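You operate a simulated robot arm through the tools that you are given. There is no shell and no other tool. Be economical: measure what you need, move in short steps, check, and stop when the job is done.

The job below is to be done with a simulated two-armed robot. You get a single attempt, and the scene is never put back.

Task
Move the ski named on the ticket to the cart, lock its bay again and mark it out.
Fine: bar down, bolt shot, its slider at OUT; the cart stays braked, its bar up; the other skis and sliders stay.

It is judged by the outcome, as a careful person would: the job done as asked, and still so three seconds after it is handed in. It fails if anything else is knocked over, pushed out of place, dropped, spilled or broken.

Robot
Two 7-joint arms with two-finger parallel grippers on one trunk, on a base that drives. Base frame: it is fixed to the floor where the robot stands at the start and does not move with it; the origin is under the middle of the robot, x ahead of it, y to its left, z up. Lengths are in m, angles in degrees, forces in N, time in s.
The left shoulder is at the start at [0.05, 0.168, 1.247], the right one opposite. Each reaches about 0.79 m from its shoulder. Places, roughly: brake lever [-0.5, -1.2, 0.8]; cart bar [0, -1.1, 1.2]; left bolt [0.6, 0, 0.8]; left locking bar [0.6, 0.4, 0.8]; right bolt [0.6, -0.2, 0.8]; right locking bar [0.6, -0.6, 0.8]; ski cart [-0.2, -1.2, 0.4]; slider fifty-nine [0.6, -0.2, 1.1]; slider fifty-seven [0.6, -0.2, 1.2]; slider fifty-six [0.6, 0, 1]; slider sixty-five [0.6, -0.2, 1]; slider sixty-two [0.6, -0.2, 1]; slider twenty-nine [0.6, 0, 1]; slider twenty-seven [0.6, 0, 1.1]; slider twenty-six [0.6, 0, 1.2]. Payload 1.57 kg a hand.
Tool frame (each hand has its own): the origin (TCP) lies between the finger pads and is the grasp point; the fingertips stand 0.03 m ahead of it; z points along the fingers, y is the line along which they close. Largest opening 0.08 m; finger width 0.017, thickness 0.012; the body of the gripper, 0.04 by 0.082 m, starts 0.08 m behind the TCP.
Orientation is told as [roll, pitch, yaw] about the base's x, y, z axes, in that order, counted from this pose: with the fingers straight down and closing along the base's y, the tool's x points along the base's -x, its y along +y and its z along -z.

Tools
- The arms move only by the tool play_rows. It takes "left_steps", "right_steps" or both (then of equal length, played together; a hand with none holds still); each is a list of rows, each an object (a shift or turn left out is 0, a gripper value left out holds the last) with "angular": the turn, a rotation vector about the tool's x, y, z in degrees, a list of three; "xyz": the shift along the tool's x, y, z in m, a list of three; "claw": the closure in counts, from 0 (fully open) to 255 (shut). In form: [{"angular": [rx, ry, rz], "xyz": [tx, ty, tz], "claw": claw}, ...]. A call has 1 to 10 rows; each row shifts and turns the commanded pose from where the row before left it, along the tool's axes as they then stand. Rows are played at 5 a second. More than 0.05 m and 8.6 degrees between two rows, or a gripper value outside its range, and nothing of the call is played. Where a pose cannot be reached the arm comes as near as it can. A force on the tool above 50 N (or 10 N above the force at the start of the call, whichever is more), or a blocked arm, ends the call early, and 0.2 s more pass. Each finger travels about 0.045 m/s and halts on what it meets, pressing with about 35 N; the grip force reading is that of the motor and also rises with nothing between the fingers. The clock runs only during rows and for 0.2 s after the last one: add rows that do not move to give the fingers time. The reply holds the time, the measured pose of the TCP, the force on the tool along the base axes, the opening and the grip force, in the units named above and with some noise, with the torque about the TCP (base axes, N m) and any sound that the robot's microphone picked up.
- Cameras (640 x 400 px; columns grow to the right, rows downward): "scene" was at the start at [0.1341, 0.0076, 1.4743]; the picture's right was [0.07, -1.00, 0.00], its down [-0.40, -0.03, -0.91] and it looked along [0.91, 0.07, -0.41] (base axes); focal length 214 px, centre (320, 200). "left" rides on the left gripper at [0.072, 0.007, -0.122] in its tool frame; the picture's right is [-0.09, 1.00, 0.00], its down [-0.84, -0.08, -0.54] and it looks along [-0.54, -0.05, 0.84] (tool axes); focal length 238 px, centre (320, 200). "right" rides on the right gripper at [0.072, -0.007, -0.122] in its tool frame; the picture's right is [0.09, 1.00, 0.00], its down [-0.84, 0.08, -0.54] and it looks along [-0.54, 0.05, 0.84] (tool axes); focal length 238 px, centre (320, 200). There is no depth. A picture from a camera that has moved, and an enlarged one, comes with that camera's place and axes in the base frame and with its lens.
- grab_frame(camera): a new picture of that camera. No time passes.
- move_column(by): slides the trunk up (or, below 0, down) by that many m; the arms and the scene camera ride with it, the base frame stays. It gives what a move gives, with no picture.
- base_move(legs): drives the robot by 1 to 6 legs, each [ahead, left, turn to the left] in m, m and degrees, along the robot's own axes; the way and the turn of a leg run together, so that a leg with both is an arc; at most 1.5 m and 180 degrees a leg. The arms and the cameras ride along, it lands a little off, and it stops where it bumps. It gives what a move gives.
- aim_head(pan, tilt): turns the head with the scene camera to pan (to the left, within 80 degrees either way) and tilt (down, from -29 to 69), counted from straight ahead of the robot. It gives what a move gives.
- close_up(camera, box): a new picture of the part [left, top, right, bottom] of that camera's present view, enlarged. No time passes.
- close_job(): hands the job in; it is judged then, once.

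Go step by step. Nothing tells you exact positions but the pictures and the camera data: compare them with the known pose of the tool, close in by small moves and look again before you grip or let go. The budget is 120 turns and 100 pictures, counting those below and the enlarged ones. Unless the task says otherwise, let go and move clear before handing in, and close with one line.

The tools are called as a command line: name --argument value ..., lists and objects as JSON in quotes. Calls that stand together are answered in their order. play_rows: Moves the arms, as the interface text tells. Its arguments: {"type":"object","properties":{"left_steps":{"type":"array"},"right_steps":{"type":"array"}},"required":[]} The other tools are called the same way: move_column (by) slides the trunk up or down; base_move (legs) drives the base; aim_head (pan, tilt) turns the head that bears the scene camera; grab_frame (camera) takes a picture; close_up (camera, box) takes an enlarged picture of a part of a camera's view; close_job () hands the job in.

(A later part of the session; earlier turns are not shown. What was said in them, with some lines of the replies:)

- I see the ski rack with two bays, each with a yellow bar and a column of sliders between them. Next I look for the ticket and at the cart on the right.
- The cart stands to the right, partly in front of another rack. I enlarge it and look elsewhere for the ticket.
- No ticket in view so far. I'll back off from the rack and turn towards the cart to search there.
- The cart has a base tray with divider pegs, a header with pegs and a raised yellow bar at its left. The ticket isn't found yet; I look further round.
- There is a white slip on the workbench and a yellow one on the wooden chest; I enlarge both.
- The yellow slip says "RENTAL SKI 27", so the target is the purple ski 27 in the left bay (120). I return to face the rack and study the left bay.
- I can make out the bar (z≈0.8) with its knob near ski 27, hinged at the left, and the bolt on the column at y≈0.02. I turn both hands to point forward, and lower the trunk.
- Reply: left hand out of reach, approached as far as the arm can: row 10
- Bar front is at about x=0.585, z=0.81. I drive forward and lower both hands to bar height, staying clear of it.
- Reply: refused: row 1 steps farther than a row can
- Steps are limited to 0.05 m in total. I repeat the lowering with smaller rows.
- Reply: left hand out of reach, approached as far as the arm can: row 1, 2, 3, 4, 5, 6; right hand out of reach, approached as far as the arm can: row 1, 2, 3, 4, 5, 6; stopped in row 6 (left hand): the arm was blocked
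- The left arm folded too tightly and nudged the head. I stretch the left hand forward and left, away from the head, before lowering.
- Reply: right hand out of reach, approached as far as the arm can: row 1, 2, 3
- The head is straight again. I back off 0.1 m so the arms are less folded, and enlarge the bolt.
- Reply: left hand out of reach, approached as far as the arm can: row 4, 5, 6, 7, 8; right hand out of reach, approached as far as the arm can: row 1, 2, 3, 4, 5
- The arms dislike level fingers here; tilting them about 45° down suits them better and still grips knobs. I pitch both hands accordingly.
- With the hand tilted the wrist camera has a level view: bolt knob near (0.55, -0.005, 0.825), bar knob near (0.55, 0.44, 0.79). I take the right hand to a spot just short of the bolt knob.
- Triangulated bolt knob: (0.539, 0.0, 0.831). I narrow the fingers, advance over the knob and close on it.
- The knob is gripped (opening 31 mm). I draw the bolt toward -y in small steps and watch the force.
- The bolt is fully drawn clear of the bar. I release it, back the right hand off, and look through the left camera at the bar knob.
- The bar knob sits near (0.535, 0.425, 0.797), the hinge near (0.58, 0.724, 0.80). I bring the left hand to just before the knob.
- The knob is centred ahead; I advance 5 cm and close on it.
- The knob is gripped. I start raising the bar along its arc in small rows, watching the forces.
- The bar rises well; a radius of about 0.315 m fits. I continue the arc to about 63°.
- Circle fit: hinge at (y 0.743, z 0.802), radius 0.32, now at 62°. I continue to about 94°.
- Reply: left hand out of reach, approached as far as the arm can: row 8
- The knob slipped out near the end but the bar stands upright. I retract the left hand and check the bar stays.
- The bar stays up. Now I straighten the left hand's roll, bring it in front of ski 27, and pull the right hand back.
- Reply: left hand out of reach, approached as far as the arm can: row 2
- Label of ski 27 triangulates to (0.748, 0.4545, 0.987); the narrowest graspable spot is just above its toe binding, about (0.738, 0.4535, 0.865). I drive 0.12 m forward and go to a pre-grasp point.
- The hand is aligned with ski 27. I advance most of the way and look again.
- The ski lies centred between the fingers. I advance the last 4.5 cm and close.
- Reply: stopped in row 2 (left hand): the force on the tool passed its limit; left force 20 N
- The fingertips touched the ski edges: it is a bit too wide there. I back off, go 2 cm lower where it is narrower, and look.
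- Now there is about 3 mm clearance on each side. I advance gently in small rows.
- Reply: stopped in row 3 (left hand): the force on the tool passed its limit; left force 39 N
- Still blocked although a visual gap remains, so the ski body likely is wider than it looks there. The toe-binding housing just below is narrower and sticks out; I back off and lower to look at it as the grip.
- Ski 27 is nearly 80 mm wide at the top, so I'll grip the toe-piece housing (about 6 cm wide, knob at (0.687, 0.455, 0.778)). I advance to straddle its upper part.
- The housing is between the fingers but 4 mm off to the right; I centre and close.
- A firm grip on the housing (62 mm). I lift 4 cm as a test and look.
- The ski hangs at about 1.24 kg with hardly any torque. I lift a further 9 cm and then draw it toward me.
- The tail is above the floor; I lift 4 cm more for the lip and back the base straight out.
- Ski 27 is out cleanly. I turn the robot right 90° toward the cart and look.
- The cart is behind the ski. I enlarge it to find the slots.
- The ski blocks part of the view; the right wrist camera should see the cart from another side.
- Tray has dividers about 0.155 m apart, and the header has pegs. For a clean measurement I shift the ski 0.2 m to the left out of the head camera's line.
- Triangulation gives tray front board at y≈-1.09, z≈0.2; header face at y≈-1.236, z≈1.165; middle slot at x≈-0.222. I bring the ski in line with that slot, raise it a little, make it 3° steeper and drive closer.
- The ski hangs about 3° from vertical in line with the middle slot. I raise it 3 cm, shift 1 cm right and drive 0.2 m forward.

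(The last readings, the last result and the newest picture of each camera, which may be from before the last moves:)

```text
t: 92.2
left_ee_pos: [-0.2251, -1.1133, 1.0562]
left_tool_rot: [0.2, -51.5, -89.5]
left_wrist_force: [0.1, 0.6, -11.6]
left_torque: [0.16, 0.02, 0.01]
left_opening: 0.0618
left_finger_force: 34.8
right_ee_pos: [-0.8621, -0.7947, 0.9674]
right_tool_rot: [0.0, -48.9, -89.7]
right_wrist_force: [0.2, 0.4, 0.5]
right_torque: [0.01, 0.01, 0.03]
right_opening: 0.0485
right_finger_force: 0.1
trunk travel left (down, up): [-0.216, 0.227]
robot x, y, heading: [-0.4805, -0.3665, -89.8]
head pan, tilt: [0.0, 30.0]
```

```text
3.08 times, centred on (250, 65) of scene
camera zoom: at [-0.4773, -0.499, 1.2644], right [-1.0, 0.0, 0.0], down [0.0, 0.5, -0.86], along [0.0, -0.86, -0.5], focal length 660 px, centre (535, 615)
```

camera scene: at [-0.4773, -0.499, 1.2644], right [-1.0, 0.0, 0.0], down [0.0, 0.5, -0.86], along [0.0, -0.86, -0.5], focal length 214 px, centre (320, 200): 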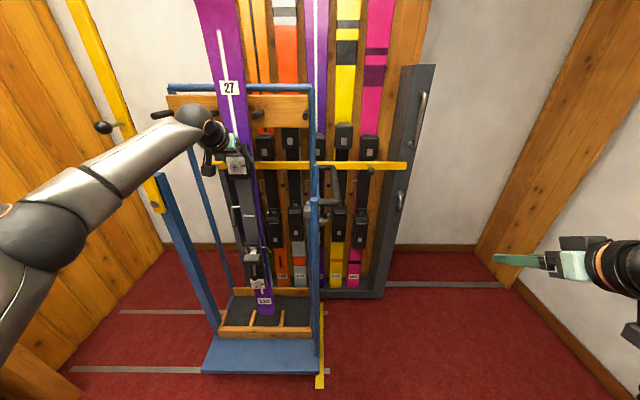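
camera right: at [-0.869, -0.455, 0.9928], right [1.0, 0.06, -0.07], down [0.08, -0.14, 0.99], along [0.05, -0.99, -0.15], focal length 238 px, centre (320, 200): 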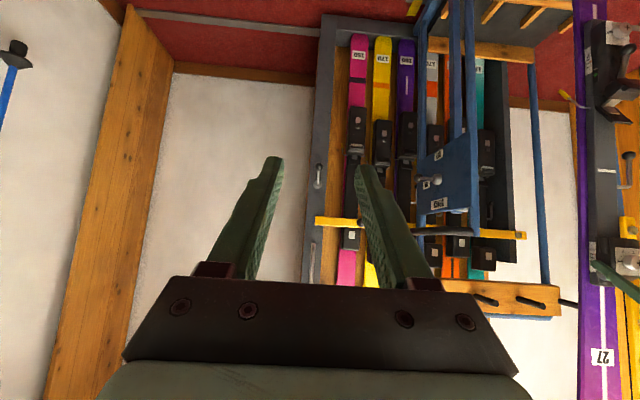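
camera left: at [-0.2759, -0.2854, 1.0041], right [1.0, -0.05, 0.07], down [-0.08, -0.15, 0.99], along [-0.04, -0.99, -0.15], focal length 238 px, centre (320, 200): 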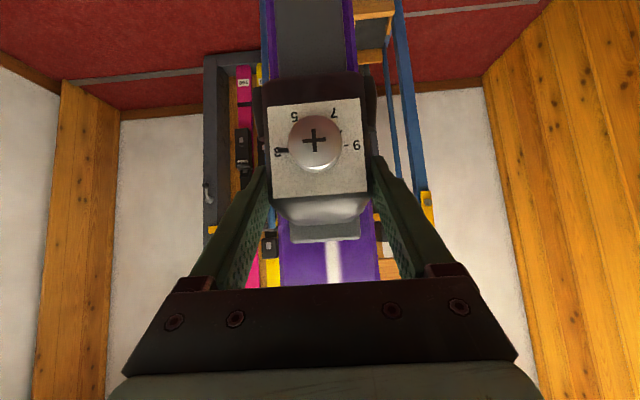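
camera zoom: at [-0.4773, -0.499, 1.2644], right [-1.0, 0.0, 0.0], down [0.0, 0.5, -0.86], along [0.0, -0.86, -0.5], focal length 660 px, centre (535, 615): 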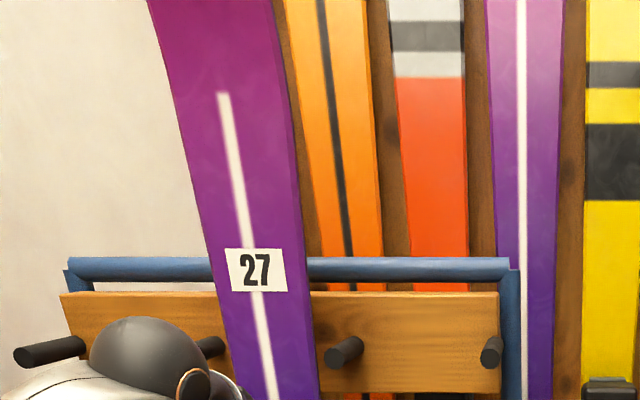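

The ski is centred between pegs 2 and 3 and over the middle tray slot. I move 3.5 cm forward and start lowering.

play_rows --left_steps '[{"xyz": [-0.0115, 0, 0.0145]}, {"xyz": [-0.0103, 0, 0.013]}, {}, {"xyz": [0.0157, 0, 0.0124]}, {"xyz": [0.0157, 0, 0.0124]}, {"xyz": [0.0157, 0, 0.0124]}, {"xyz": [0.0157, 0, 0.0124]}, {}]'

grab_frame --camera "scene"

close_up --camera "scene" --box '[170, 230, 350, 390]'

```text
t: 94.0
left_ee_pos: [-0.2244, -1.1395, 0.9778]
left_tool_rot: [0.2, -51.5, -89.5]
left_wrist_force: [-0.5, 0.8, -11.1]
left_torque: [0.2, 0.0, 0.01]
left_opening: 0.0617
left_finger_force: 35.0
left hand out of reach, approached as far as the arm can: row 2
right_ee_pos: [-0.8605, -0.7955, 0.9673]
right_tool_rot: [0.1, -48.8, -89.8]
right_wrist_force: [0.3, 0.2, 0.6]
right_torque: [0.0, -0.03, 0.05]
right_opening: 0.0487
right_finger_force: 0.0
trunk travel left (down, up): [-0.216, 0.227]
robot x, y, heading: [-0.4829, -0.3682, -89.8]
head pan, tilt: [0.0, 30.0]
```

```text
34 pictures are left
camera scene: at [-0.4773, -0.4986, 1.2645], right [-1.0, 0.0, 0.0], down [0.0, 0.5, -0.87], along [0.0, -0.87, -0.5], focal length 214 px, centre (320, 200)
```

scene: 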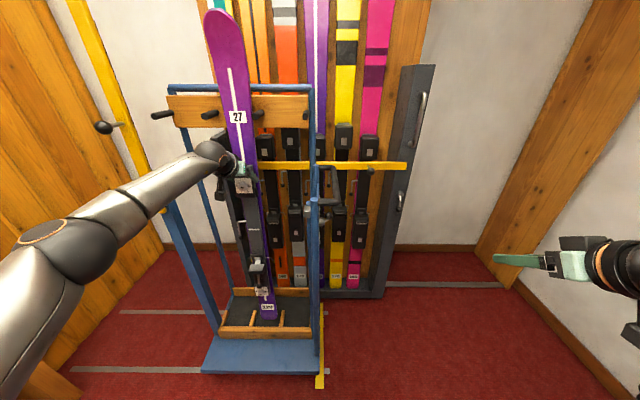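

```text
2.50 times, centred on (260, 310) of scene
camera zoom: at [-0.4773, -0.4986, 1.2645], right [-1.0, 0.0, 0.0], down [0.0, 0.5, -0.87], along [0.0, -0.87, -0.5], focal length 536 px, centre (470, -75)
```

zoom: 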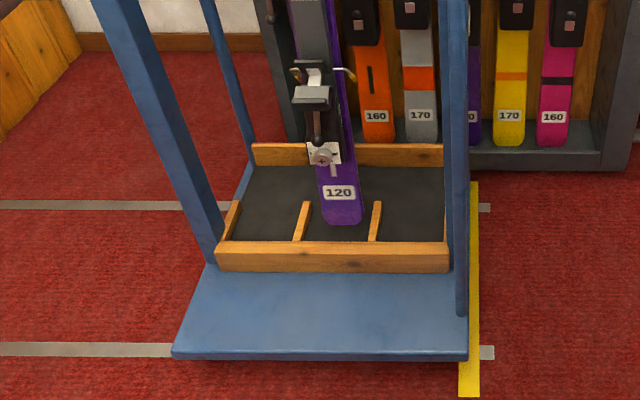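

The tail is well inside the middle slot. I continue lowering gently until it touches the tray floor.

play_rows --left_steps '[{"xyz": [0.0117, 0, 0.0093]}, {"xyz": [0.0117, 0, 0.0093]}, {"xyz": [0.0117, 0, 0.0093]}, {"xyz": [0.0078, 0, 0.0062]}, {"xyz": [0.0078, 0, 0.0062]}, {}]'

close_up --camera "scene" --box '[170, 230, 350, 390]'

```text
t: 95.4
left_ee_pos: [-0.2262, -1.1379, 0.9224]
left_tool_rot: [0.1, -52.6, -89.6]
left_wrist_force: [3.9, -1.2, 24.7]
left_torque: [-0.22, -0.21, 0.12]
left_opening: 0.0621
left_finger_force: 35.2
right_ee_pos: [-0.8613, -0.7908, 0.9684]
right_tool_rot: [0.1, -49.2, -90.0]
right_wrist_force: [0.4, -0.1, 0.0]
right_torque: [-0.03, 0.05, -0.03]
right_opening: 0.0488
right_finger_force: 0.1
trunk travel left (down, up): [-0.216, 0.227]
robot x, y, heading: [-0.4823, -0.368, -89.7]
head pan, tilt: [0.0, 30.0]
```

```text
2.50 times, centred on (260, 310) of scene
camera zoom: at [-0.4784, -0.4942, 1.2653], right [-1.0, 0.0, 0.0], down [0.0, 0.5, -0.87], along [0.0, -0.87, -0.5], focal length 536 px, centre (470, -75)
```

zoom: 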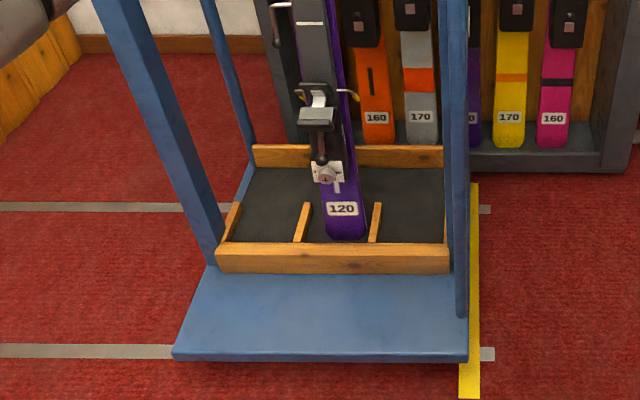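

The tail stands on the tray floor. I relieve the pressing force and check the gap to the header.

play_rows --left_steps '[{"xyz": [-0.005, 0, -0.004]}, {}]'

close_up --camera "scene" --box '[150, 60, 350, 190]'

close_up --camera "right" --box '[400, 0, 640, 400]'

```text
t: 96.0
left_ee_pos: [-0.2263, -1.1377, 0.9224]
left_tool_rot: [0.3, -51.8, -89.6]
left_wrist_force: [3.0, -1.1, 12.2]
left_torque: [-1.02, 0.03, 0.1]
left_opening: 0.0618
left_finger_force: 35.0
right_ee_pos: [-0.8612, -0.7915, 0.9676]
right_tool_rot: [0.1, -49.0, -89.9]
right_wrist_force: [-0.9, -0.9, 0.7]
right_torque: [-0.01, -0.01, -0.01]
right_opening: 0.0483
right_finger_force: 0.0
trunk travel left (down, up): [-0.216, 0.227]
robot x, y, heading: [-0.4828, -0.3662, -89.3]
head pan, tilt: [0.0, 30.0]
```

```text
3.08 times, centred on (250, 125) of scene
camera zoom: at [-0.478, -0.4957, 1.2648], right [-1.0, 0.0, 0.0], down [0.0, 0.5, -0.87], along [0.0, -0.87, -0.5], focal length 660 px, centre (535, 431)
```

zoom: 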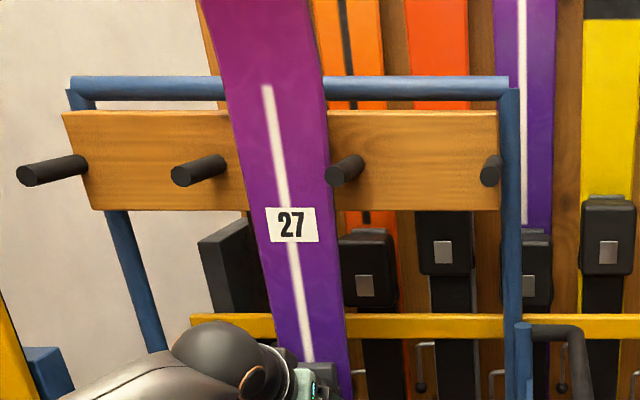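

```text
1.00 times, centred on (520, 200) of right
camera zoom: at [-0.8683, -0.6529, 0.9934], right [1.0, 0.06, -0.07], down [0.08, -0.14, 0.99], along [0.05, -0.99, -0.14], focal length 238 px, centre (120, 200)
```

zoom: 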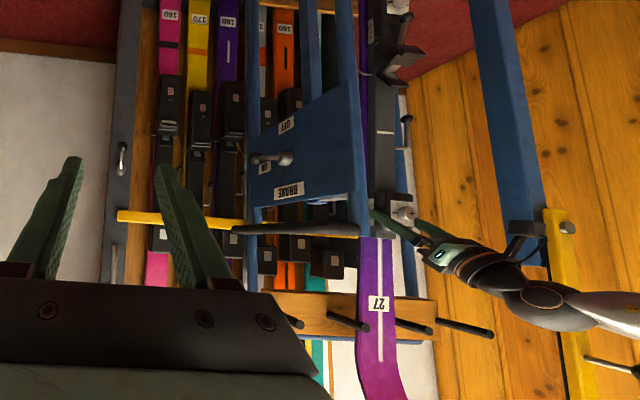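

The ski is between its pegs with a small gap to the header. I tip it back gently against the header in tiny steps, watching the force.

play_rows --left_steps '[{"xyz": [-0.0037, 0, 0.0047], "angular": [0, 0.45, 0]}, {"xyz": [-0.0037, 0, 0.0047], "angular": [0, 0.45, 0]}, {"xyz": [-0.0037, 0, 0.0047], "angular": [0, 0.45, 0]}, {}]'

close_up --camera "scene" --box '[150, 60, 350, 190]'

```text
t: 97.0
left_ee_pos: [-0.2255, -1.1549, 0.9218]
left_tool_rot: [0.3, -50.5, -89.6]
left_wrist_force: [1.9, -0.1, 15.2]
left_torque: [0.84, -0.11, -0.04]
left_opening: 0.0619
left_finger_force: 34.8
right_ee_pos: [-0.8612, -0.7915, 0.9684]
right_tool_rot: [0.0, -49.1, -90.0]
right_wrist_force: [0.3, 0.3, -0.5]
right_torque: [0.01, -0.02, 0.0]
right_opening: 0.0485
right_finger_force: 0.1
trunk travel left (down, up): [-0.216, 0.227]
robot x, y, heading: [-0.4792, -0.3668, -89.8]
head pan, tilt: [0.0, 30.0]
```

```text
3.08 times, centred on (250, 125) of scene
camera zoom: at [-0.4782, -0.4953, 1.265], right [-1.0, 0.0, 0.0], down [0.0, 0.5, -0.87], along [0.0, -0.87, -0.5], focal length 660 px, centre (535, 431)
```

zoom: 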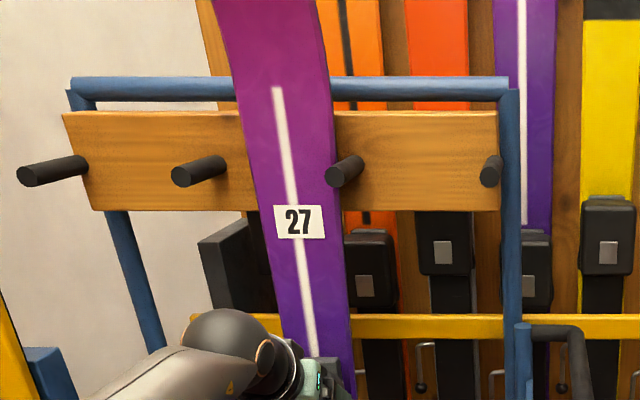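

Not clearly touching yet. I ease the downward load slightly and continue tipping.

play_rows --left_steps '[{"xyz": [-0.003, 0, -0.0024]}, {"xyz": [-0.0037, 0, 0.0047], "angular": [0, 0.45, 0]}, {"xyz": [-0.0037, 0, 0.0047], "angular": [0, 0.45, 0]}, {}]'

close_up --camera "scene" --box '[150, 60, 350, 190]'

```text
t: 98.0
left_ee_pos: [-0.225, -1.1547, 0.9209]
left_tool_rot: [0.3, -49.2, -89.6]
left_wrist_force: [5.0, -2.0, -3.3]
left_torque: [-1.1, -0.21, 0.29]
left_opening: 0.0621
left_finger_force: 34.8
left hand out of reach, approached as far as the arm can: row 2, 3
right_ee_pos: [-0.8603, -0.7931, 0.968]
right_tool_rot: [0.0, -49.1, -89.8]
right_wrist_force: [0.3, 0.2, 0.7]
right_torque: [0.02, -0.01, 0.03]
right_opening: 0.0488
right_finger_force: 0.1
trunk travel left (down, up): [-0.216, 0.227]
robot x, y, heading: [-0.4808, -0.3656, -89.7]
head pan, tilt: [0.0, 30.0]
```

```text
3.08 times, centred on (250, 125) of scene
camera zoom: at [-0.477, -0.4977, 1.2645], right [-1.0, 0.0, 0.0], down [0.0, 0.5, -0.87], along [0.0, -0.87, -0.5], focal length 660 px, centre (535, 431)
```

zoom: 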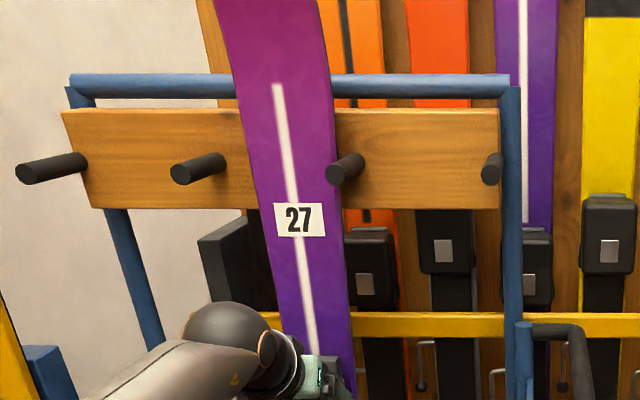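

By geometry the ski now leans against the header (front face at y≈-1.22, lean about 5°), and the residual torque presses its top into it. I release and back off along the fingers.

play_rows --left_steps '[{"claw": 0}, {}, {}, {}]'

grab_frame --camera "scene"

grab_frame --camera "left"

```text
t: 99.0
left_ee_pos: [-0.2272, -1.1546, 0.9239]
left_tool_rot: [0.2, -49.4, -89.5]
left_wrist_force: [0.5, -0.3, 0.1]
left_torque: [0.02, 0.01, -0.02]
left_opening: 0.0799
left_finger_force: 0.0
right_ee_pos: [-0.8619, -0.7934, 0.9678]
right_tool_rot: [0.0, -49.1, -89.8]
right_wrist_force: [-0.1, -0.6, -0.1]
right_torque: [0.0, -0.04, -0.01]
right_opening: 0.0486
right_finger_force: 0.0
trunk travel left (down, up): [-0.216, 0.227]
robot x, y, heading: [-0.4819, -0.3672, -89.6]
head pan, tilt: [0.0, 30.0]
```

```text
27 pictures are left
camera scene: at [-0.4778, -0.4972, 1.2647], right [-1.0, 0.0, 0.0], down [0.0, 0.5, -0.87], along [0.0, -0.87, -0.5], focal length 214 px, centre (320, 200)
```

scene: 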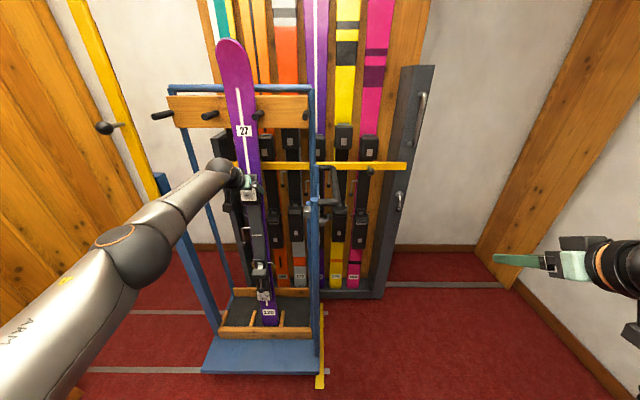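

```text
26 pictures are left
camera left: at [-0.2225, -1.0152, 0.949], right [1.0, -0.05, 0.07], down [-0.08, -0.13, 0.99], along [-0.04, -0.99, -0.14], focal length 238 px, centre (320, 200)
```

left: 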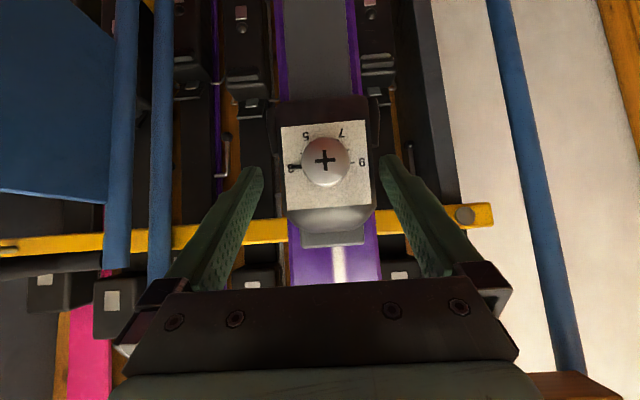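

The ski stays leaning in the cart. I withdraw the hand along its fingers and back the base away straight.

play_rows --left_steps '[{"xyz": [0, 0, -0.02]}, {"xyz": [0, 0, -0.03]}, {"xyz": [0, 0, -0.04]}, {"xyz": [0, 0, -0.04]}, {}]'

base_move --legs '[[-0.42, 0, 0]]'

close_up --camera "scene" --box '[180, 20, 400, 320]'

```text
t: 100.2
left_ee_pos: [-0.2282, -1.0561, 1.0092]
left_tool_rot: [0.1, -49.3, -89.5]
left_wrist_force: [-0.5, 0.6, -0.7]
left_torque: [0.01, 0.0, 0.0]
left_opening: 0.0799
left_finger_force: 0.1
right_ee_pos: [-0.8618, -0.7924, 0.9677]
right_tool_rot: [0.1, -49.0, -89.9]
right_wrist_force: [-0.1, 0.2, 0.0]
right_torque: [0.03, 0.01, 0.01]
right_opening: 0.0485
right_finger_force: 0.0
trunk travel left (down, up): [-0.216, 0.227]
robot x, y, heading: [-0.4801, -0.3652, -90.2]
head pan, tilt: [0.0, 30.0]
```

```text
t: 102.8
left_ee_pos: [-0.2315, -0.642, 1.0089]
left_tool_rot: [0.2, -49.4, -89.6]
left_wrist_force: [0.3, -0.9, 0.9]
left_torque: [0.0, -0.01, 0.03]
left_opening: 0.0799
left_finger_force: 0.1
right_ee_pos: [-0.8633, -0.3773, 0.9672]
right_tool_rot: [0.0, -49.0, -90.0]
right_wrist_force: [-0.5, 0.1, -0.7]
right_torque: [0.01, 0.0, 0.0]
right_opening: 0.0486
right_finger_force: 0.0
trunk travel left (down, up): [-0.216, 0.227]
robot x, y, heading: [-0.4814, 0.0443, -89.7]
head pan, tilt: [0.0, 30.0]
```

```text
1.33 times, centred on (290, 170) of scene
camera zoom: at [-0.4796, -0.0826, 1.2647], right [-1.0, 0.0, 0.0], down [0.0, 0.5, -0.87], along [0.0, -0.87, -0.5], focal length 286 px, centre (360, 240)
```

zoom: 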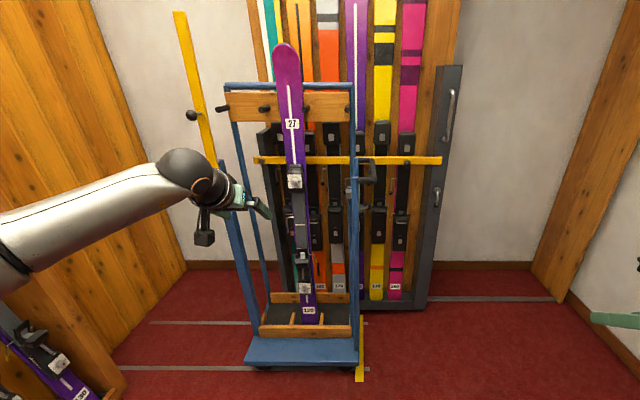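

Ski 27 stands well in the cart, bar up, brake untouched. I retract the left hand, turn back to the rack and look at the raised bar.

play_rows --left_steps '[{"xyz": [0.025, 0, -0.028]}, {"xyz": [0.025, 0, -0.028]}, {"xyz": [0.025, 0, -0.028]}, {"xyz": [0.025, 0, -0.028]}, {}]'

base_move --legs '[[0, 0, 45], [0, 0, 44.7], [0.2, 0.28, 0], [0.18, 0, 0]]'

grab_frame --camera "left"

```text
t: 104.0
left_ee_pos: [-0.2318, -0.492, 1.0056]
left_tool_rot: [0.1, -49.4, -89.6]
left_wrist_force: [-0.7, 0.1, -0.5]
left_torque: [0.02, 0.02, 0.0]
left_opening: 0.08
left_finger_force: 0.1
right_ee_pos: [-0.8643, -0.3797, 0.9686]
right_tool_rot: [-0.1, -49.0, -90.0]
right_wrist_force: [0.2, 0.6, 0.8]
right_torque: [-0.02, -0.04, -0.02]
right_opening: 0.0487
right_finger_force: 0.0
trunk travel left (down, up): [-0.216, 0.227]
robot x, y, heading: [-0.4799, 0.0453, -89.7]
head pan, tilt: [0.0, 30.0]
```

```text
t: 111.4
left_ee_pos: [0.439, 0.5705, 1.0067]
left_tool_rot: [0.2, -49.3, -0.1]
left_wrist_force: [1.3, -0.3, -0.6]
left_torque: [0.01, 0.0, -0.03]
left_opening: 0.08
left_finger_force: 0.0
right_ee_pos: [0.3194, -0.0585, 0.9679]
right_tool_rot: [0.2, -49.0, -0.4]
right_wrist_force: [1.0, -0.5, 0.6]
right_torque: [0.01, -0.04, -0.01]
right_opening: 0.0486
right_finger_force: 0.0
trunk travel left (down, up): [-0.216, 0.227]
robot x, y, heading: [-0.0988, 0.3239, -0.4]
head pan, tilt: [0.0, 30.0]
```

```text
24 pictures are left
camera left: at [0.3, 0.5779, 1.0311], right [0.06, 1.0, 0.07], down [0.13, -0.08, 0.99], along [0.99, -0.05, -0.14], focal length 238 px, centre (320, 200)
```

left: 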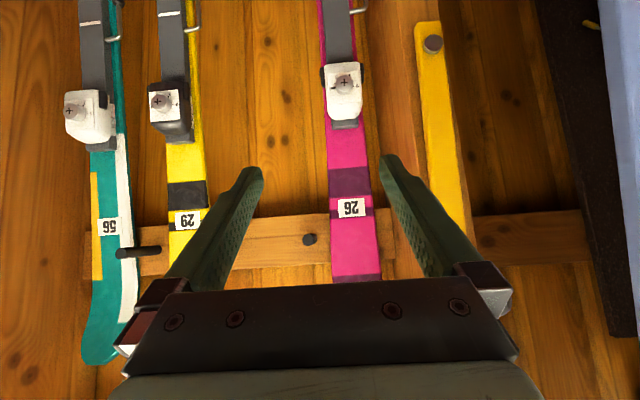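

The bar is still up. I raise the left hand and move it left in front of the knob, then look.

play_rows --left_steps '[{"xyz": [-0.033, 0, -0.0285]}, {"xyz": [-0.033, 0, -0.0285]}, {"xyz": [-0.033, 0, -0.0285]}, {"xyz": [0, 0.04, 0]}, {"xyz": [0, 0.04, 0]}, {"xyz": [0, 0.04, 0]}, {"xyz": [0, 0.025, 0], "claw": 70}, {}]'

grab_frame --camera "left"

```text
t: 113.2
left_ee_pos: [0.4373, 0.7153, 1.1373]
left_tool_rot: [0.2, -49.4, 0.0]
left_wrist_force: [0.2, -0.9, 0.5]
left_torque: [0.0, 0.0, 0.02]
left_opening: 0.0581
left_finger_force: 0.2
right_ee_pos: [0.319, -0.0591, 0.9674]
right_tool_rot: [0.1, -49.0, -0.4]
right_wrist_force: [-0.7, -0.1, 0.0]
right_torque: [-0.01, -0.01, 0.0]
right_opening: 0.0489
right_finger_force: 0.0
trunk travel left (down, up): [-0.216, 0.227]
robot x, y, heading: [-0.1011, 0.327, -0.4]
head pan, tilt: [0.0, 30.0]
```

```text
23 pictures are left
camera left: at [0.2987, 0.7229, 1.1622], right [0.06, 1.0, 0.07], down [0.13, -0.08, 0.99], along [0.99, -0.05, -0.14], focal length 238 px, centre (320, 200)
```

left: 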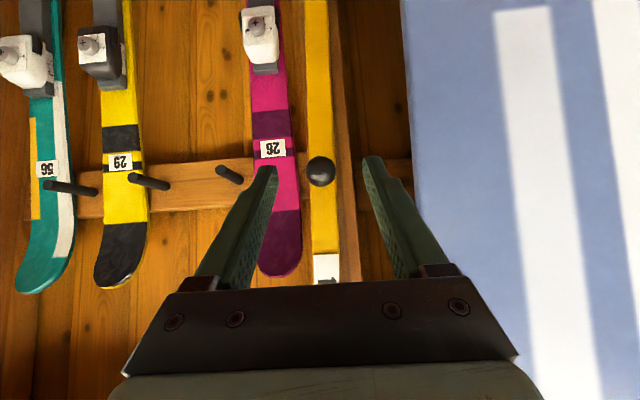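

Knob confirmed at (0.53, 0.714, 1.10). I move on to it and close.

play_rows --left_steps '[{"xyz": [-0.016, 0, 0.015]}, {"xyz": [-0.017, -0.001, 0.015]}, {"xyz": [0, 0, 0.025]}, {"xyz": [0, 0, 0.025]}, {"xyz": [0, 0, 0.014]}, {"claw": 255}, {}, {}, {}]'

grab_frame --camera "left"

```text
t: 115.2
left_ee_pos: [0.5318, 0.7141, 1.1002]
left_tool_rot: [0.2, -49.3, -0.2]
left_wrist_force: [-1.3, -6.0, -1.9]
left_torque: [0.01, -0.17, -0.09]
left_opening: 0.0315
left_finger_force: 35.5
right_ee_pos: [0.3198, -0.0592, 0.9672]
right_tool_rot: [0.1, -49.0, -0.4]
right_wrist_force: [0.3, 0.5, -0.3]
right_torque: [0.0, -0.02, 0.0]
right_opening: 0.0482
right_finger_force: 0.1
trunk travel left (down, up): [-0.216, 0.227]
robot x, y, heading: [-0.0984, 0.3244, -0.5]
head pan, tilt: [0.0, 30.0]
```

```text
22 pictures are left
camera left: at [0.3922, 0.721, 1.1258], right [0.06, 1.0, 0.07], down [0.13, -0.08, 0.99], along [0.99, -0.05, -0.14], focal length 238 px, centre (320, 200)
```

left: 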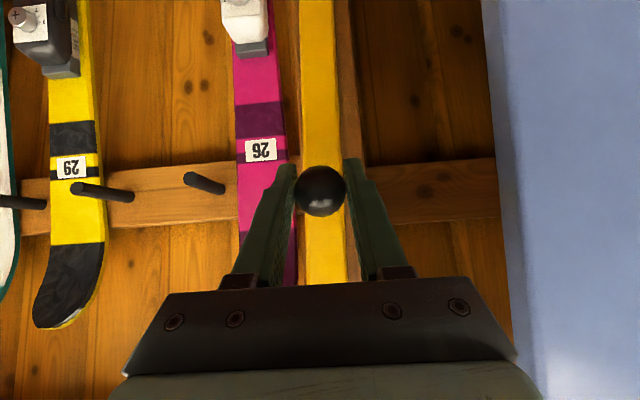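

Gripped. With the refit hinge (0.720, 0.803) and radius 0.297 I bring the bar down the first half of its arc.

play_rows --left_steps '[{"xyz": [0.00104, -0.02296, 0.0009]}, {"xyz": [0.00239, -0.02278, 0.00205]}, {"xyz": [0.00371, -0.02247, 0.0032]}, {"xyz": [0.00502, -0.02203, 0.0043]}, {"xyz": [0.0063, -0.02145, 0.0054]}, {"xyz": [0.00753, -0.02074, 0.0065]}, {"xyz": [0.00873, -0.01991, 0.0075]}, {"xyz": [0.00988, -0.01895, 0.0085]}, {"xyz": [0.01096, -0.01789, 0.0094]}, {"xyz": [0.01198, -0.01672, 0.0103]}]'

```text
t: 117.4
left_ee_pos: [0.5316, 0.5079, 1.0107]
left_tool_rot: [0.2, -49.4, -0.2]
left_wrist_force: [0.6, 0.5, 0.9]
left_torque: [0.45, 0.24, -0.1]
left_opening: 0.0314
left_finger_force: 39.9
right_ee_pos: [0.3203, -0.0588, 0.9679]
right_tool_rot: [0.1, -49.0, -0.3]
right_wrist_force: [0.5, -0.1, -0.2]
right_torque: [0.04, 0.01, 0.02]
right_opening: 0.0485
right_finger_force: 0.0
trunk travel left (down, up): [-0.216, 0.227]
robot x, y, heading: [-0.1047, 0.3265, -0.3]
head pan, tilt: [0.0, 30.0]
```

The arc fits with hardly any force. I bring it down the rest.

play_rows --left_steps '[{"xyz": [0.01292, -0.01544, 0.0111]}, {"xyz": [0.01379, -0.01408, 0.01186]}, {"xyz": [0.01457, -0.01263, 0.01253]}, {"xyz": [0.01527, -0.0111, 0.01313]}, {"xyz": [0.01587, -0.00951, 0.01365]}, {"xyz": [0.01639, -0.00786, 0.0141]}, {"xyz": [0.0168, -0.00616, 0.01445]}, {"xyz": [0.01711, -0.00443, 0.01472]}, {"xyz": [0.01732, -0.00267, 0.0149]}, {"xyz": [0.0165, -0.0009, 0.0142]}]'

grab_frame --camera "scene"

```text
t: 119.6
left_ee_pos: [0.5317, 0.4237, 0.804]
left_tool_rot: [0.3, -49.3, -0.2]
left_wrist_force: [-2.5, -3.9, -0.9]
left_torque: [0.39, 0.17, -0.21]
left_opening: 0.0315
left_finger_force: 39.5
right_ee_pos: [0.3198, -0.0593, 0.968]
right_tool_rot: [0.2, -49.0, -0.4]
right_wrist_force: [-0.3, -0.2, 0.3]
right_torque: [0.03, -0.01, 0.0]
right_opening: 0.0487
right_finger_force: 0.1
trunk travel left (down, up): [-0.216, 0.227]
robot x, y, heading: [-0.1004, 0.3243, -0.2]
head pan, tilt: [0.0, 30.0]
```

```text
21 pictures are left
camera scene: at [0.0297, 0.3258, 1.2647], right [-0.01, -1.0, 0.0], down [-0.5, 0.0, -0.87], along [0.87, 0.0, -0.5], focal length 214 px, centre (320, 200)
```

scene: 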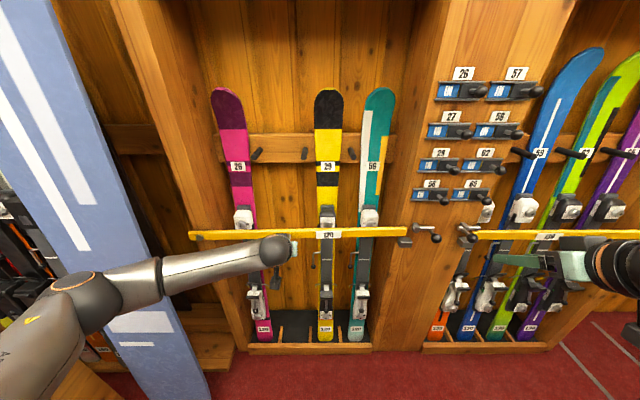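

The bar is down on its rest. I press lightly, release and retract the left hand, while bringing the right hand in front of the bolt knob.

play_rows --left_steps '[{"xyz": [0.0015, 0, 0.0013]}, {"claw": 90}, {}, {"xyz": [0, 0, -0.03]}, {"xyz": [0, 0, -0.04]}, {"xyz": [0, 0, -0.04]}, {}]' --right_steps '[{"xyz": [-0.01, 0.005, 0.03]}, {"xyz": [-0.01, 0.005, 0.035]}, {"xyz": [-0.01, 0.005, 0.035]}, {"xyz": [-0.0105, 0.005, 0.035]}, {"xyz": [0, 0, 0.03]}, {"xyz": [0, 0, 0.02]}, {}]'

grab_frame --camera "right"

```text
t: 121.2
left_ee_pos: [0.4464, 0.4245, 0.8749]
left_tool_rot: [0.2, -49.4, -0.1]
left_wrist_force: [0.4, -0.4, 0.1]
left_torque: [-0.01, 0.04, 0.0]
left_opening: 0.0518
left_finger_force: 0.0
right_ee_pos: [0.486, -0.0399, 0.8763]
right_tool_rot: [0.0, -49.1, -0.4]
right_wrist_force: [0.3, 1.1, 0.4]
right_torque: [-0.01, 0.03, 0.03]
right_opening: 0.0484
right_finger_force: 0.1
trunk travel left (down, up): [-0.216, 0.227]
robot x, y, heading: [-0.1032, 0.3272, -0.2]
head pan, tilt: [0.0, 30.0]
```

```text
20 pictures are left
camera right: at [0.3477, -0.0458, 0.902], right [-0.05, 1.0, -0.07], down [0.14, 0.08, 0.99], along [0.99, 0.04, -0.14], focal length 238 px, centre (320, 200)
```

right: 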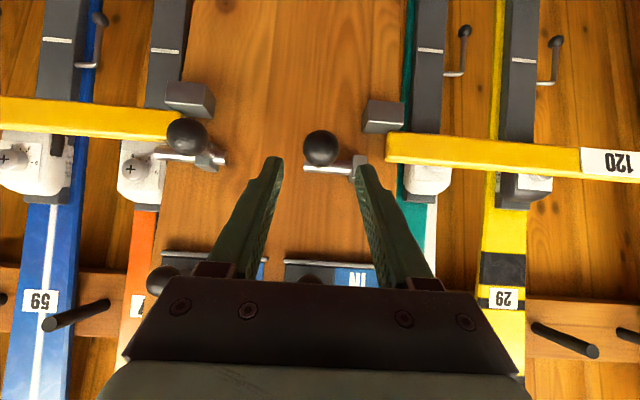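

The knob is straight ahead. I advance, grip, and shoot the bolt 4 cm toward the bar.

play_rows --right_steps '[{"xyz": [0, -0.001, 0.022]}, {"xyz": [0, 0, 0.022]}, {"xyz": [0, 0, 0.02]}, {"claw": 255}, {}, {}, {"xyz": [0, 0.012, 0]}, {"xyz": [0, 0.012, 0]}, {"xyz": [0, 0.01, 0]}, {"xyz": [0, 0.007, 0]}]'

grab_frame --camera "right"

close_up --camera "scene" --box '[340, 190, 500, 290]'

```text
t: 123.4
left_ee_pos: [0.4482, 0.4254, 0.8743]
left_tool_rot: [0.1, -49.4, -0.1]
left_wrist_force: [-0.1, 0.1, -0.5]
left_torque: [0.0, 0.01, -0.03]
left_opening: 0.0518
left_finger_force: 0.1
right_ee_pos: [0.5343, -0.0001, 0.8353]
right_tool_rot: [0.0, -49.0, -0.4]
right_wrist_force: [3.9, -1.9, 1.8]
right_torque: [0.03, 0.29, 0.0]
right_opening: 0.0315
right_finger_force: 40.0
trunk travel left (down, up): [-0.216, 0.227]
robot x, y, heading: [-0.1019, 0.3254, -0.3]
head pan, tilt: [0.0, 30.0]
```

```text
19 pictures are left
camera right: at [0.396, -0.0068, 0.8604], right [-0.05, 1.0, -0.07], down [0.14, 0.08, 0.99], along [0.99, 0.04, -0.14], focal length 238 px, centre (320, 200)
```

right: 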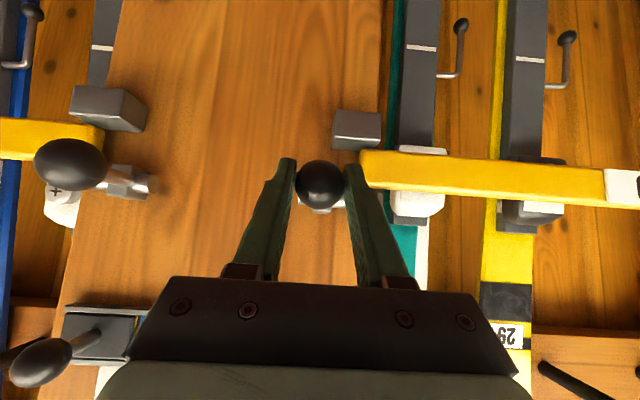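

```text
4.00 times, centred on (420, 240) of scene
camera zoom: at [0.03, 0.326, 1.2647], right [0.0, -1.0, 0.0], down [-0.5, 0.0, -0.87], along [0.87, 0.0, -0.5], focal length 858 px, centre (-80, 40)
```

zoom: 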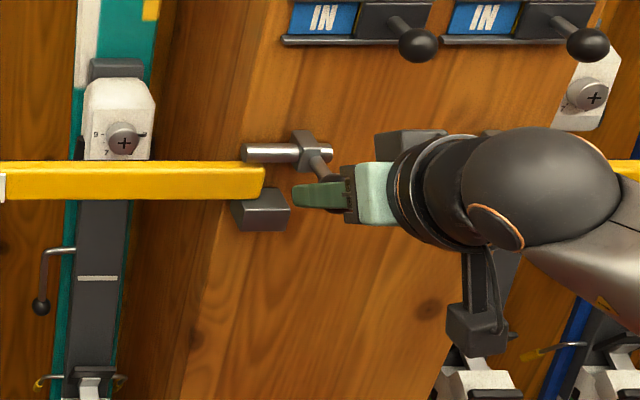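

The bolt is shot over the bar as it was at the start. I release, retract and raise the right hand in front of slider 27.

play_rows --right_steps '[{"xyz": [0, 0.002, 0]}, {"claw": 100}, {}, {}, {"xyz": [0, 0, -0.04]}, {"xyz": [0, 0, -0.045]}, {"xyz": [0, 0, -0.03]}, {}]'

play_rows --right_steps '[{"xyz": [-0.03, 0, -0.026]}, {"xyz": [-0.03, 0, -0.026]}, {"xyz": [-0.03, 0, -0.026]}, {"xyz": [-0.03, 0, -0.026]}, {"xyz": [-0.03, 0, -0.026]}, {"xyz": [-0.03, 0, -0.026]}, {}]'

grab_frame --camera "right"

close_up --camera "scene" --box '[340, 50, 540, 270]'

```text
t: 125.2
left_ee_pos: [0.4481, 0.4249, 0.8759]
left_tool_rot: [0.2, -49.3, 0.0]
left_wrist_force: [-0.4, -0.9, 0.3]
left_torque: [0.01, 0.0, 0.01]
left_opening: 0.0519
left_finger_force: 0.2
right_ee_pos: [0.4482, 0.0015, 0.9092]
right_tool_rot: [0.1, -49.0, -0.5]
right_wrist_force: [-0.4, 0.0, 1.2]
right_torque: [-0.01, 0.03, 0.05]
right_opening: 0.0486
right_finger_force: 0.0
trunk travel left (down, up): [-0.216, 0.227]
robot x, y, heading: [-0.1011, 0.3248, -0.4]
head pan, tilt: [0.0, 30.0]
```

```text
t: 126.8
left_ee_pos: [0.4472, 0.4247, 0.8746]
left_tool_rot: [0.2, -49.3, -0.1]
left_wrist_force: [-0.1, 0.0, 0.1]
left_torque: [0.0, 0.0, 0.0]
left_opening: 0.052
left_finger_force: 0.0
right_ee_pos: [0.4485, 0.0017, 1.1482]
right_tool_rot: [0.0, -49.0, -0.3]
right_wrist_force: [0.5, 0.5, 0.3]
right_torque: [0.0, 0.01, -0.03]
right_opening: 0.0485
right_finger_force: 0.0
trunk travel left (down, up): [-0.216, 0.227]
robot x, y, heading: [-0.1027, 0.3239, -0.4]
head pan, tilt: [0.0, 30.0]
```

```text
17 pictures are left
camera right: at [0.3092, -0.0044, 1.1744], right [-0.05, 1.0, -0.07], down [0.14, 0.08, 0.99], along [0.99, 0.04, -0.14], focal length 238 px, centre (320, 200)
```

right: 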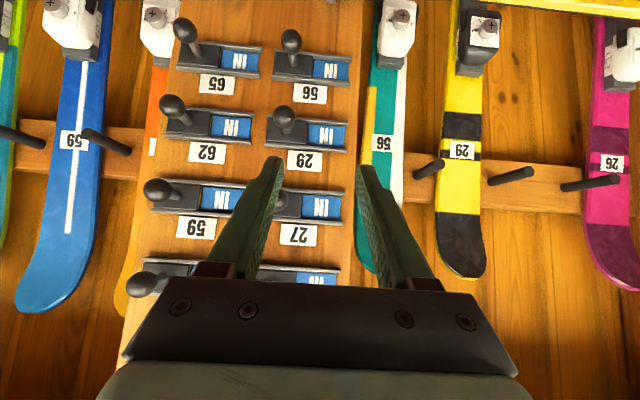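

```text
1.82 times, centred on (440, 160) of scene
camera zoom: at [0.0298, 0.3262, 1.2647], right [0.0, -1.0, 0.0], down [-0.5, 0.0, -0.87], along [0.87, 0.0, -0.5], focal length 390 px, centre (102, 273)
```

zoom: 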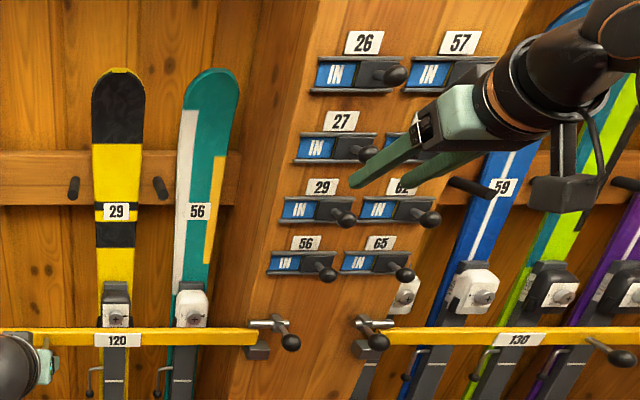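

Slider 27 is the left one of the second row; its knob is hidden behind my finger. I shift the hand sideways and up a bit so the knob shows between the fingers.

play_rows --right_steps '[{"xyz": [-0.03, -0.024, 0.0]}, {"xyz": [-0.03, -0.024, 0.003]}, {}]'

grab_frame --camera "right"

```text
t: 127.6
left_ee_pos: [0.4482, 0.4255, 0.8753]
left_tool_rot: [0.3, -49.4, -0.1]
left_wrist_force: [0.2, -0.7, -0.2]
left_torque: [-0.01, 0.02, -0.02]
left_opening: 0.0519
left_finger_force: 0.1
right_ee_pos: [0.4895, -0.0465, 1.191]
right_tool_rot: [0.0, -49.1, -0.4]
right_wrist_force: [0.4, 0.5, -0.9]
right_torque: [0.01, -0.01, 0.0]
right_opening: 0.0489
right_finger_force: 0.1
trunk travel left (down, up): [-0.216, 0.227]
robot x, y, heading: [-0.1044, 0.3275, -0.3]
head pan, tilt: [0.0, 30.0]
```

```text
15 pictures are left
camera right: at [0.3502, -0.0525, 1.2171], right [-0.05, 1.0, -0.07], down [0.14, 0.08, 0.99], along [0.99, 0.04, -0.14], focal length 238 px, centre (320, 200)
```

right: 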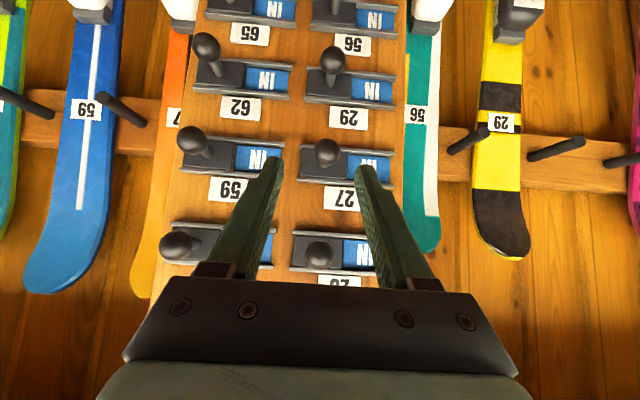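

Knob of slider 27 is at about (0.562, -0.041, 1.141). I advance and close on it.

play_rows --right_steps '[{"xyz": [-0.0098, 0.0055, 0.02]}, {"xyz": [0, 0, 0.025]}, {"xyz": [0, 0, 0.02]}, {"xyz": [0, 0, 0.018]}, {"claw": 255}, {}, {}, {}]'

grab_frame --camera "right"

```text
t: 129.4
left_ee_pos: [0.4484, 0.4257, 0.8745]
left_tool_rot: [0.3, -49.4, -0.1]
left_wrist_force: [-0.3, -0.1, 0.4]
left_torque: [-0.02, 0.0, 0.05]
left_opening: 0.0523
left_finger_force: 0.1
right_ee_pos: [0.5579, -0.038, 1.1448]
right_tool_rot: [0.0, -49.0, -0.3]
right_wrist_force: [-1.3, 6.5, -3.1]
right_torque: [0.08, -0.37, 0.13]
right_opening: 0.0253
right_finger_force: 37.0
trunk travel left (down, up): [-0.216, 0.227]
robot x, y, heading: [-0.0989, 0.3253, -0.4]
head pan, tilt: [0.0, 30.0]
```

```text
14 pictures are left
camera right: at [0.4192, -0.0459, 1.1703], right [-0.06, 1.0, -0.07], down [0.14, 0.08, 0.99], along [0.99, 0.05, -0.14], focal length 238 px, centre (320, 200)
```

right: 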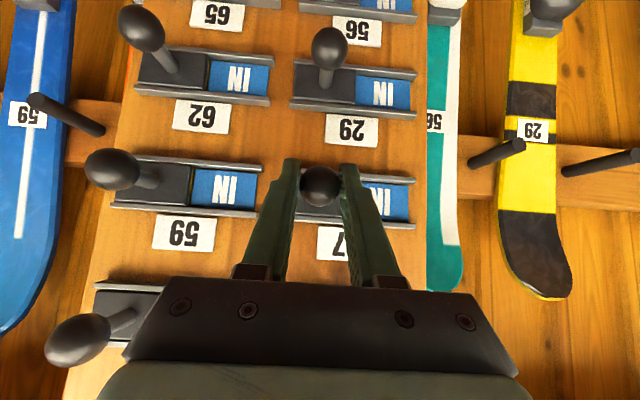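

The knob is gripped (25 mm). I slide it to the left in small steps until it meets its stop.

play_rows --right_steps '[{"xyz": [0, 0.01, 0]}, {"xyz": [0, 0.01, 0]}, {"xyz": [0, 0.01, 0]}, {"xyz": [0, 0.008, 0]}, {}]'

grab_frame --camera "right"

```text
t: 130.6
left_ee_pos: [0.4482, 0.4243, 0.8746]
left_tool_rot: [0.2, -49.4, -0.1]
left_wrist_force: [-0.1, 0.5, 0.2]
left_torque: [0.02, 0.01, 0.01]
left_opening: 0.0518
left_finger_force: 0.1
right_ee_pos: [0.5593, -0.0028, 1.1436]
right_tool_rot: [0.1, -49.0, -0.2]
right_wrist_force: [-3.3, 0.1, -1.5]
right_torque: [0.06, -0.41, 0.01]
right_opening: 0.0254
right_finger_force: 36.8
trunk travel left (down, up): [-0.216, 0.227]
robot x, y, heading: [-0.1022, 0.3261, -0.4]
head pan, tilt: [0.0, 30.0]
```

```text
13 pictures are left
camera right: at [0.4191, -0.0085, 1.1702], right [-0.06, 1.0, -0.07], down [0.14, 0.08, 0.99], along [0.99, 0.05, -0.14], focal length 238 px, centre (320, 200)
```

right: 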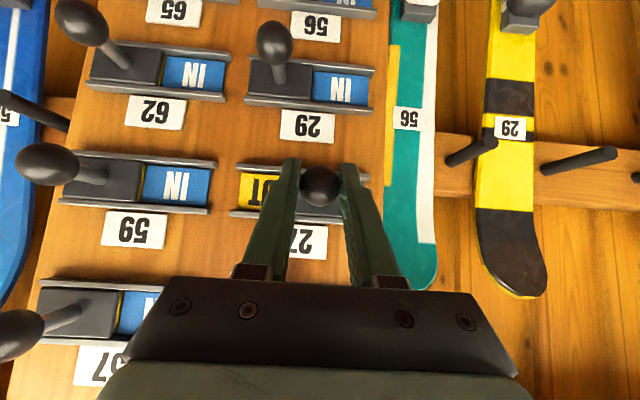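

"OUT" is appearing in yellow. I push on gently to the stop.

play_rows --right_steps '[{"xyz": [0, 0.005, 0]}, {"xyz": [0, 0.005, 0]}, {"xyz": [0, 0.005, 0]}, {}]'

grab_frame --camera "right"

```text
t: 131.6
left_ee_pos: [0.4487, 0.4247, 0.8754]
left_tool_rot: [0.2, -49.4, -0.1]
left_wrist_force: [-0.1, 0.5, 1.2]
left_torque: [0.01, -0.05, 0.03]
left_opening: 0.0517
left_finger_force: 0.0
right_ee_pos: [0.5582, 0.012, 1.146]
right_tool_rot: [0.0, -49.0, -0.3]
right_wrist_force: [-4.2, -2.9, -1.4]
right_torque: [-0.01, -0.17, -0.02]
right_opening: 0.0251
right_finger_force: 36.5
trunk travel left (down, up): [-0.216, 0.227]
robot x, y, heading: [-0.1026, 0.3237, -0.2]
head pan, tilt: [0.0, 30.0]
```

```text
12 pictures are left
camera right: at [0.4192, 0.0056, 1.1702], right [-0.05, 1.0, -0.07], down [0.14, 0.08, 0.99], along [0.99, 0.04, -0.14], focal length 238 px, centre (320, 200)
```

right: 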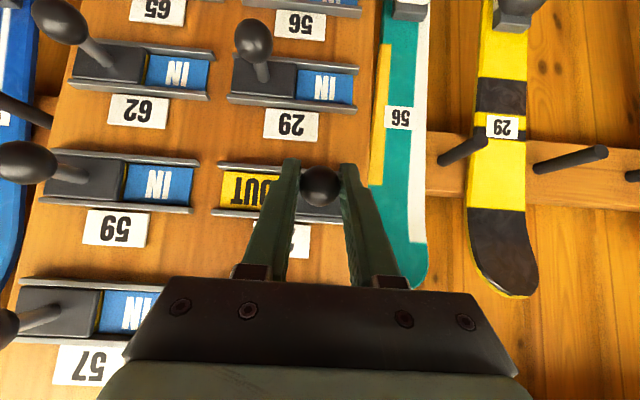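

play_rows --right_steps '[{"xyz": [0, 0.004, 0]}, {"xyz": [0, 0.004, 0]}, {}]'

```text
t: 132.4
left_ee_pos: [0.4473, 0.4222, 0.8739]
left_tool_rot: [0.5, -49.4, -0.4]
left_wrist_force: [0.3, -0.4, -0.2]
left_torque: [-0.01, -0.05, 0.04]
left_opening: 0.0518
left_finger_force: 0.1
right_ee_pos: [0.5582, 0.0109, 1.1455]
right_tool_rot: [0.1, -49.1, -1.0]
right_wrist_force: [0.8, -25.2, 5.8]
right_torque: [-0.1, 1.01, -0.19]
right_opening: 0.025
right_finger_force: 35.9
trunk travel left (down, up): [-0.216, 0.227]
robot x, y, heading: [-0.1014, 0.3261, -0.3]
head pan, tilt: [0.0, 30.0]
```

The slider is at its stop (force rose to 25 N, no further motion). I ease off, release, retract and check everything.

play_rows --right_steps '[{"xyz": [0, -0.007, 0]}, {"claw": 120}, {}, {}, {"xyz": [0, 0, -0.035]}, {"xyz": [0, 0, -0.045]}, {"xyz": [0, 0, -0.045]}, {"xyz": [0, 0, -0.04]}, {}]' --left_steps '[{}, {}, {}, {}, {"xyz": [0, 0, -0.02]}, {"xyz": [0, 0, -0.03]}, {}, {}, {}]'

base_move --legs '[[-0.3, 0, 0]]'

grab_frame --camera "scene"

close_up --camera "scene" --box '[330, 70, 490, 250]'

```text
t: 134.4
left_ee_pos: [0.4109, 0.4246, 0.9073]
left_tool_rot: [0.2, -49.5, 0.0]
left_wrist_force: [-0.6, 0.0, -0.1]
left_torque: [0.04, 0.02, 0.0]
left_opening: 0.0518
left_finger_force: 0.1
right_ee_pos: [0.4324, 0.0146, 1.2513]
right_tool_rot: [0.1, -49.0, -0.4]
right_wrist_force: [0.3, 0.3, -0.1]
right_torque: [-0.01, 0.0, 0.02]
right_opening: 0.0423
right_finger_force: 0.1
trunk travel left (down, up): [-0.216, 0.227]
robot x, y, heading: [-0.1027, 0.3255, -0.2]
head pan, tilt: [0.0, 30.0]
```

```text
t: 136.5
left_ee_pos: [0.1089, 0.4254, 0.9072]
left_tool_rot: [0.3, -49.4, -0.1]
left_wrist_force: [-0.2, -0.8, 0.1]
left_torque: [-0.03, -0.01, 0.01]
left_opening: 0.052
left_finger_force: 0.0
right_ee_pos: [0.1314, 0.015, 1.2515]
right_tool_rot: [0.1, -49.0, -0.5]
right_wrist_force: [-0.2, 0.1, -0.8]
right_torque: [0.02, 0.02, 0.02]
right_opening: 0.0422
right_finger_force: 0.1
trunk travel left (down, up): [-0.216, 0.227]
robot x, y, heading: [-0.4074, 0.3285, 0.0]
head pan, tilt: [0.0, 30.0]
```

```text
11 pictures are left
camera scene: at [-0.2722, 0.3276, 1.2647], right [0.0, -1.0, 0.0], down [-0.5, 0.0, -0.87], along [0.87, 0.0, -0.5], focal length 214 px, centre (320, 200)
```

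scene: 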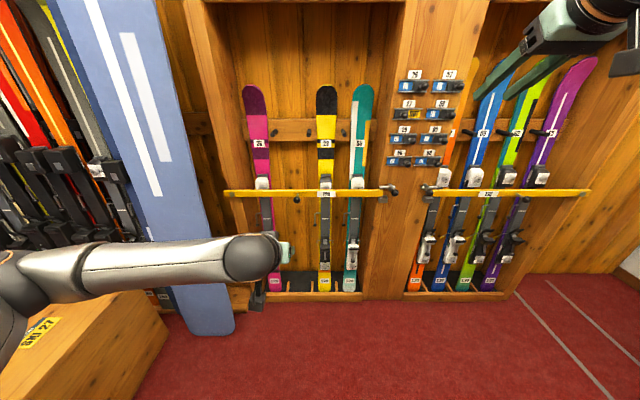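

```text
2.22 times, centred on (410, 160) of scene
camera zoom: at [-0.2722, 0.3276, 1.2647], right [0.0, -1.0, 0.0], down [-0.5, 0.0, -0.87], along [0.87, 0.0, -0.5], focal length 477 px, centre (120, 289)
```

zoom: 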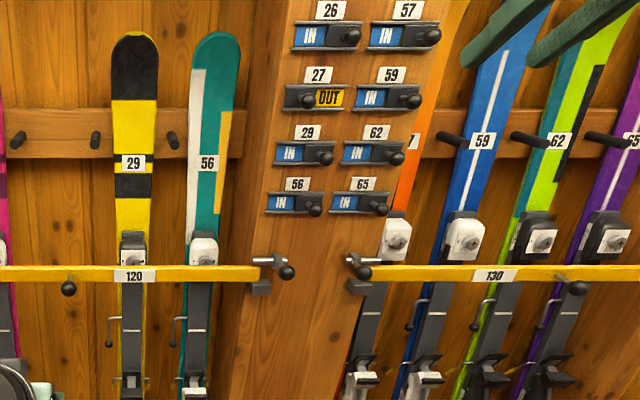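

Bar down, bolt shot, slider 27 at OUT, all others IN. A last look at the cart.

aim_head --pan -78 --tilt 30

grab_frame --camera "scene"

```text
t: 138.0
left_ee_pos: [0.1084, 0.4249, 0.9059]
left_tool_rot: [0.2, -49.5, -0.1]
left_wrist_force: [-0.6, 1.2, 0.0]
left_torque: [-0.03, 0.0, 0.02]
left_opening: 0.0518
left_finger_force: 0.1
right_ee_pos: [0.1325, 0.0152, 1.2505]
right_tool_rot: [0.0, -49.0, -0.4]
right_wrist_force: [0.1, 0.8, -0.2]
right_torque: [0.01, 0.02, 0.03]
right_opening: 0.0423
right_finger_force: 0.0
trunk travel left (down, up): [-0.216, 0.227]
robot x, y, heading: [-0.4063, 0.3319, -0.1]
head pan, tilt: [-78.0, 30.0]
```

```text
9 pictures are left
camera scene: at [-0.3438, 0.2395, 1.2647], right [-0.98, -0.2, 0.0], down [-0.1, 0.49, -0.87], along [0.18, -0.85, -0.5], focal length 214 px, centre (320, 200)
```

scene: 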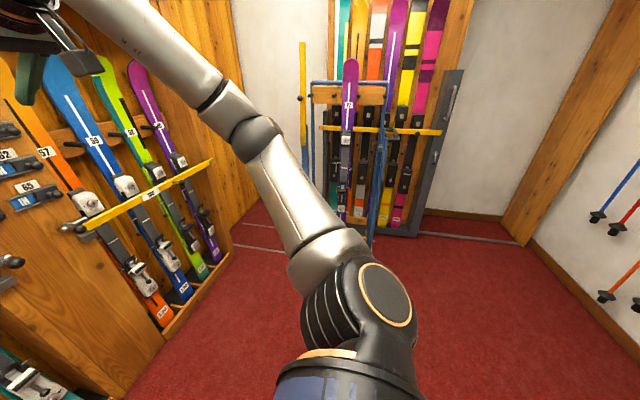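

The ski stands in the cart with the cart's bar up, and everything else is in place. I hand the job in.

close_job

```text
The job is handed in.
```

Ski 27, named on the yellow rental ticket, is in the cart's middle slot; its bay's bar is down, the bolt is shot and its slider shows OUT. The cart's bar is still up, I never touched its brake, and the other skis and sliders stayed where they were.
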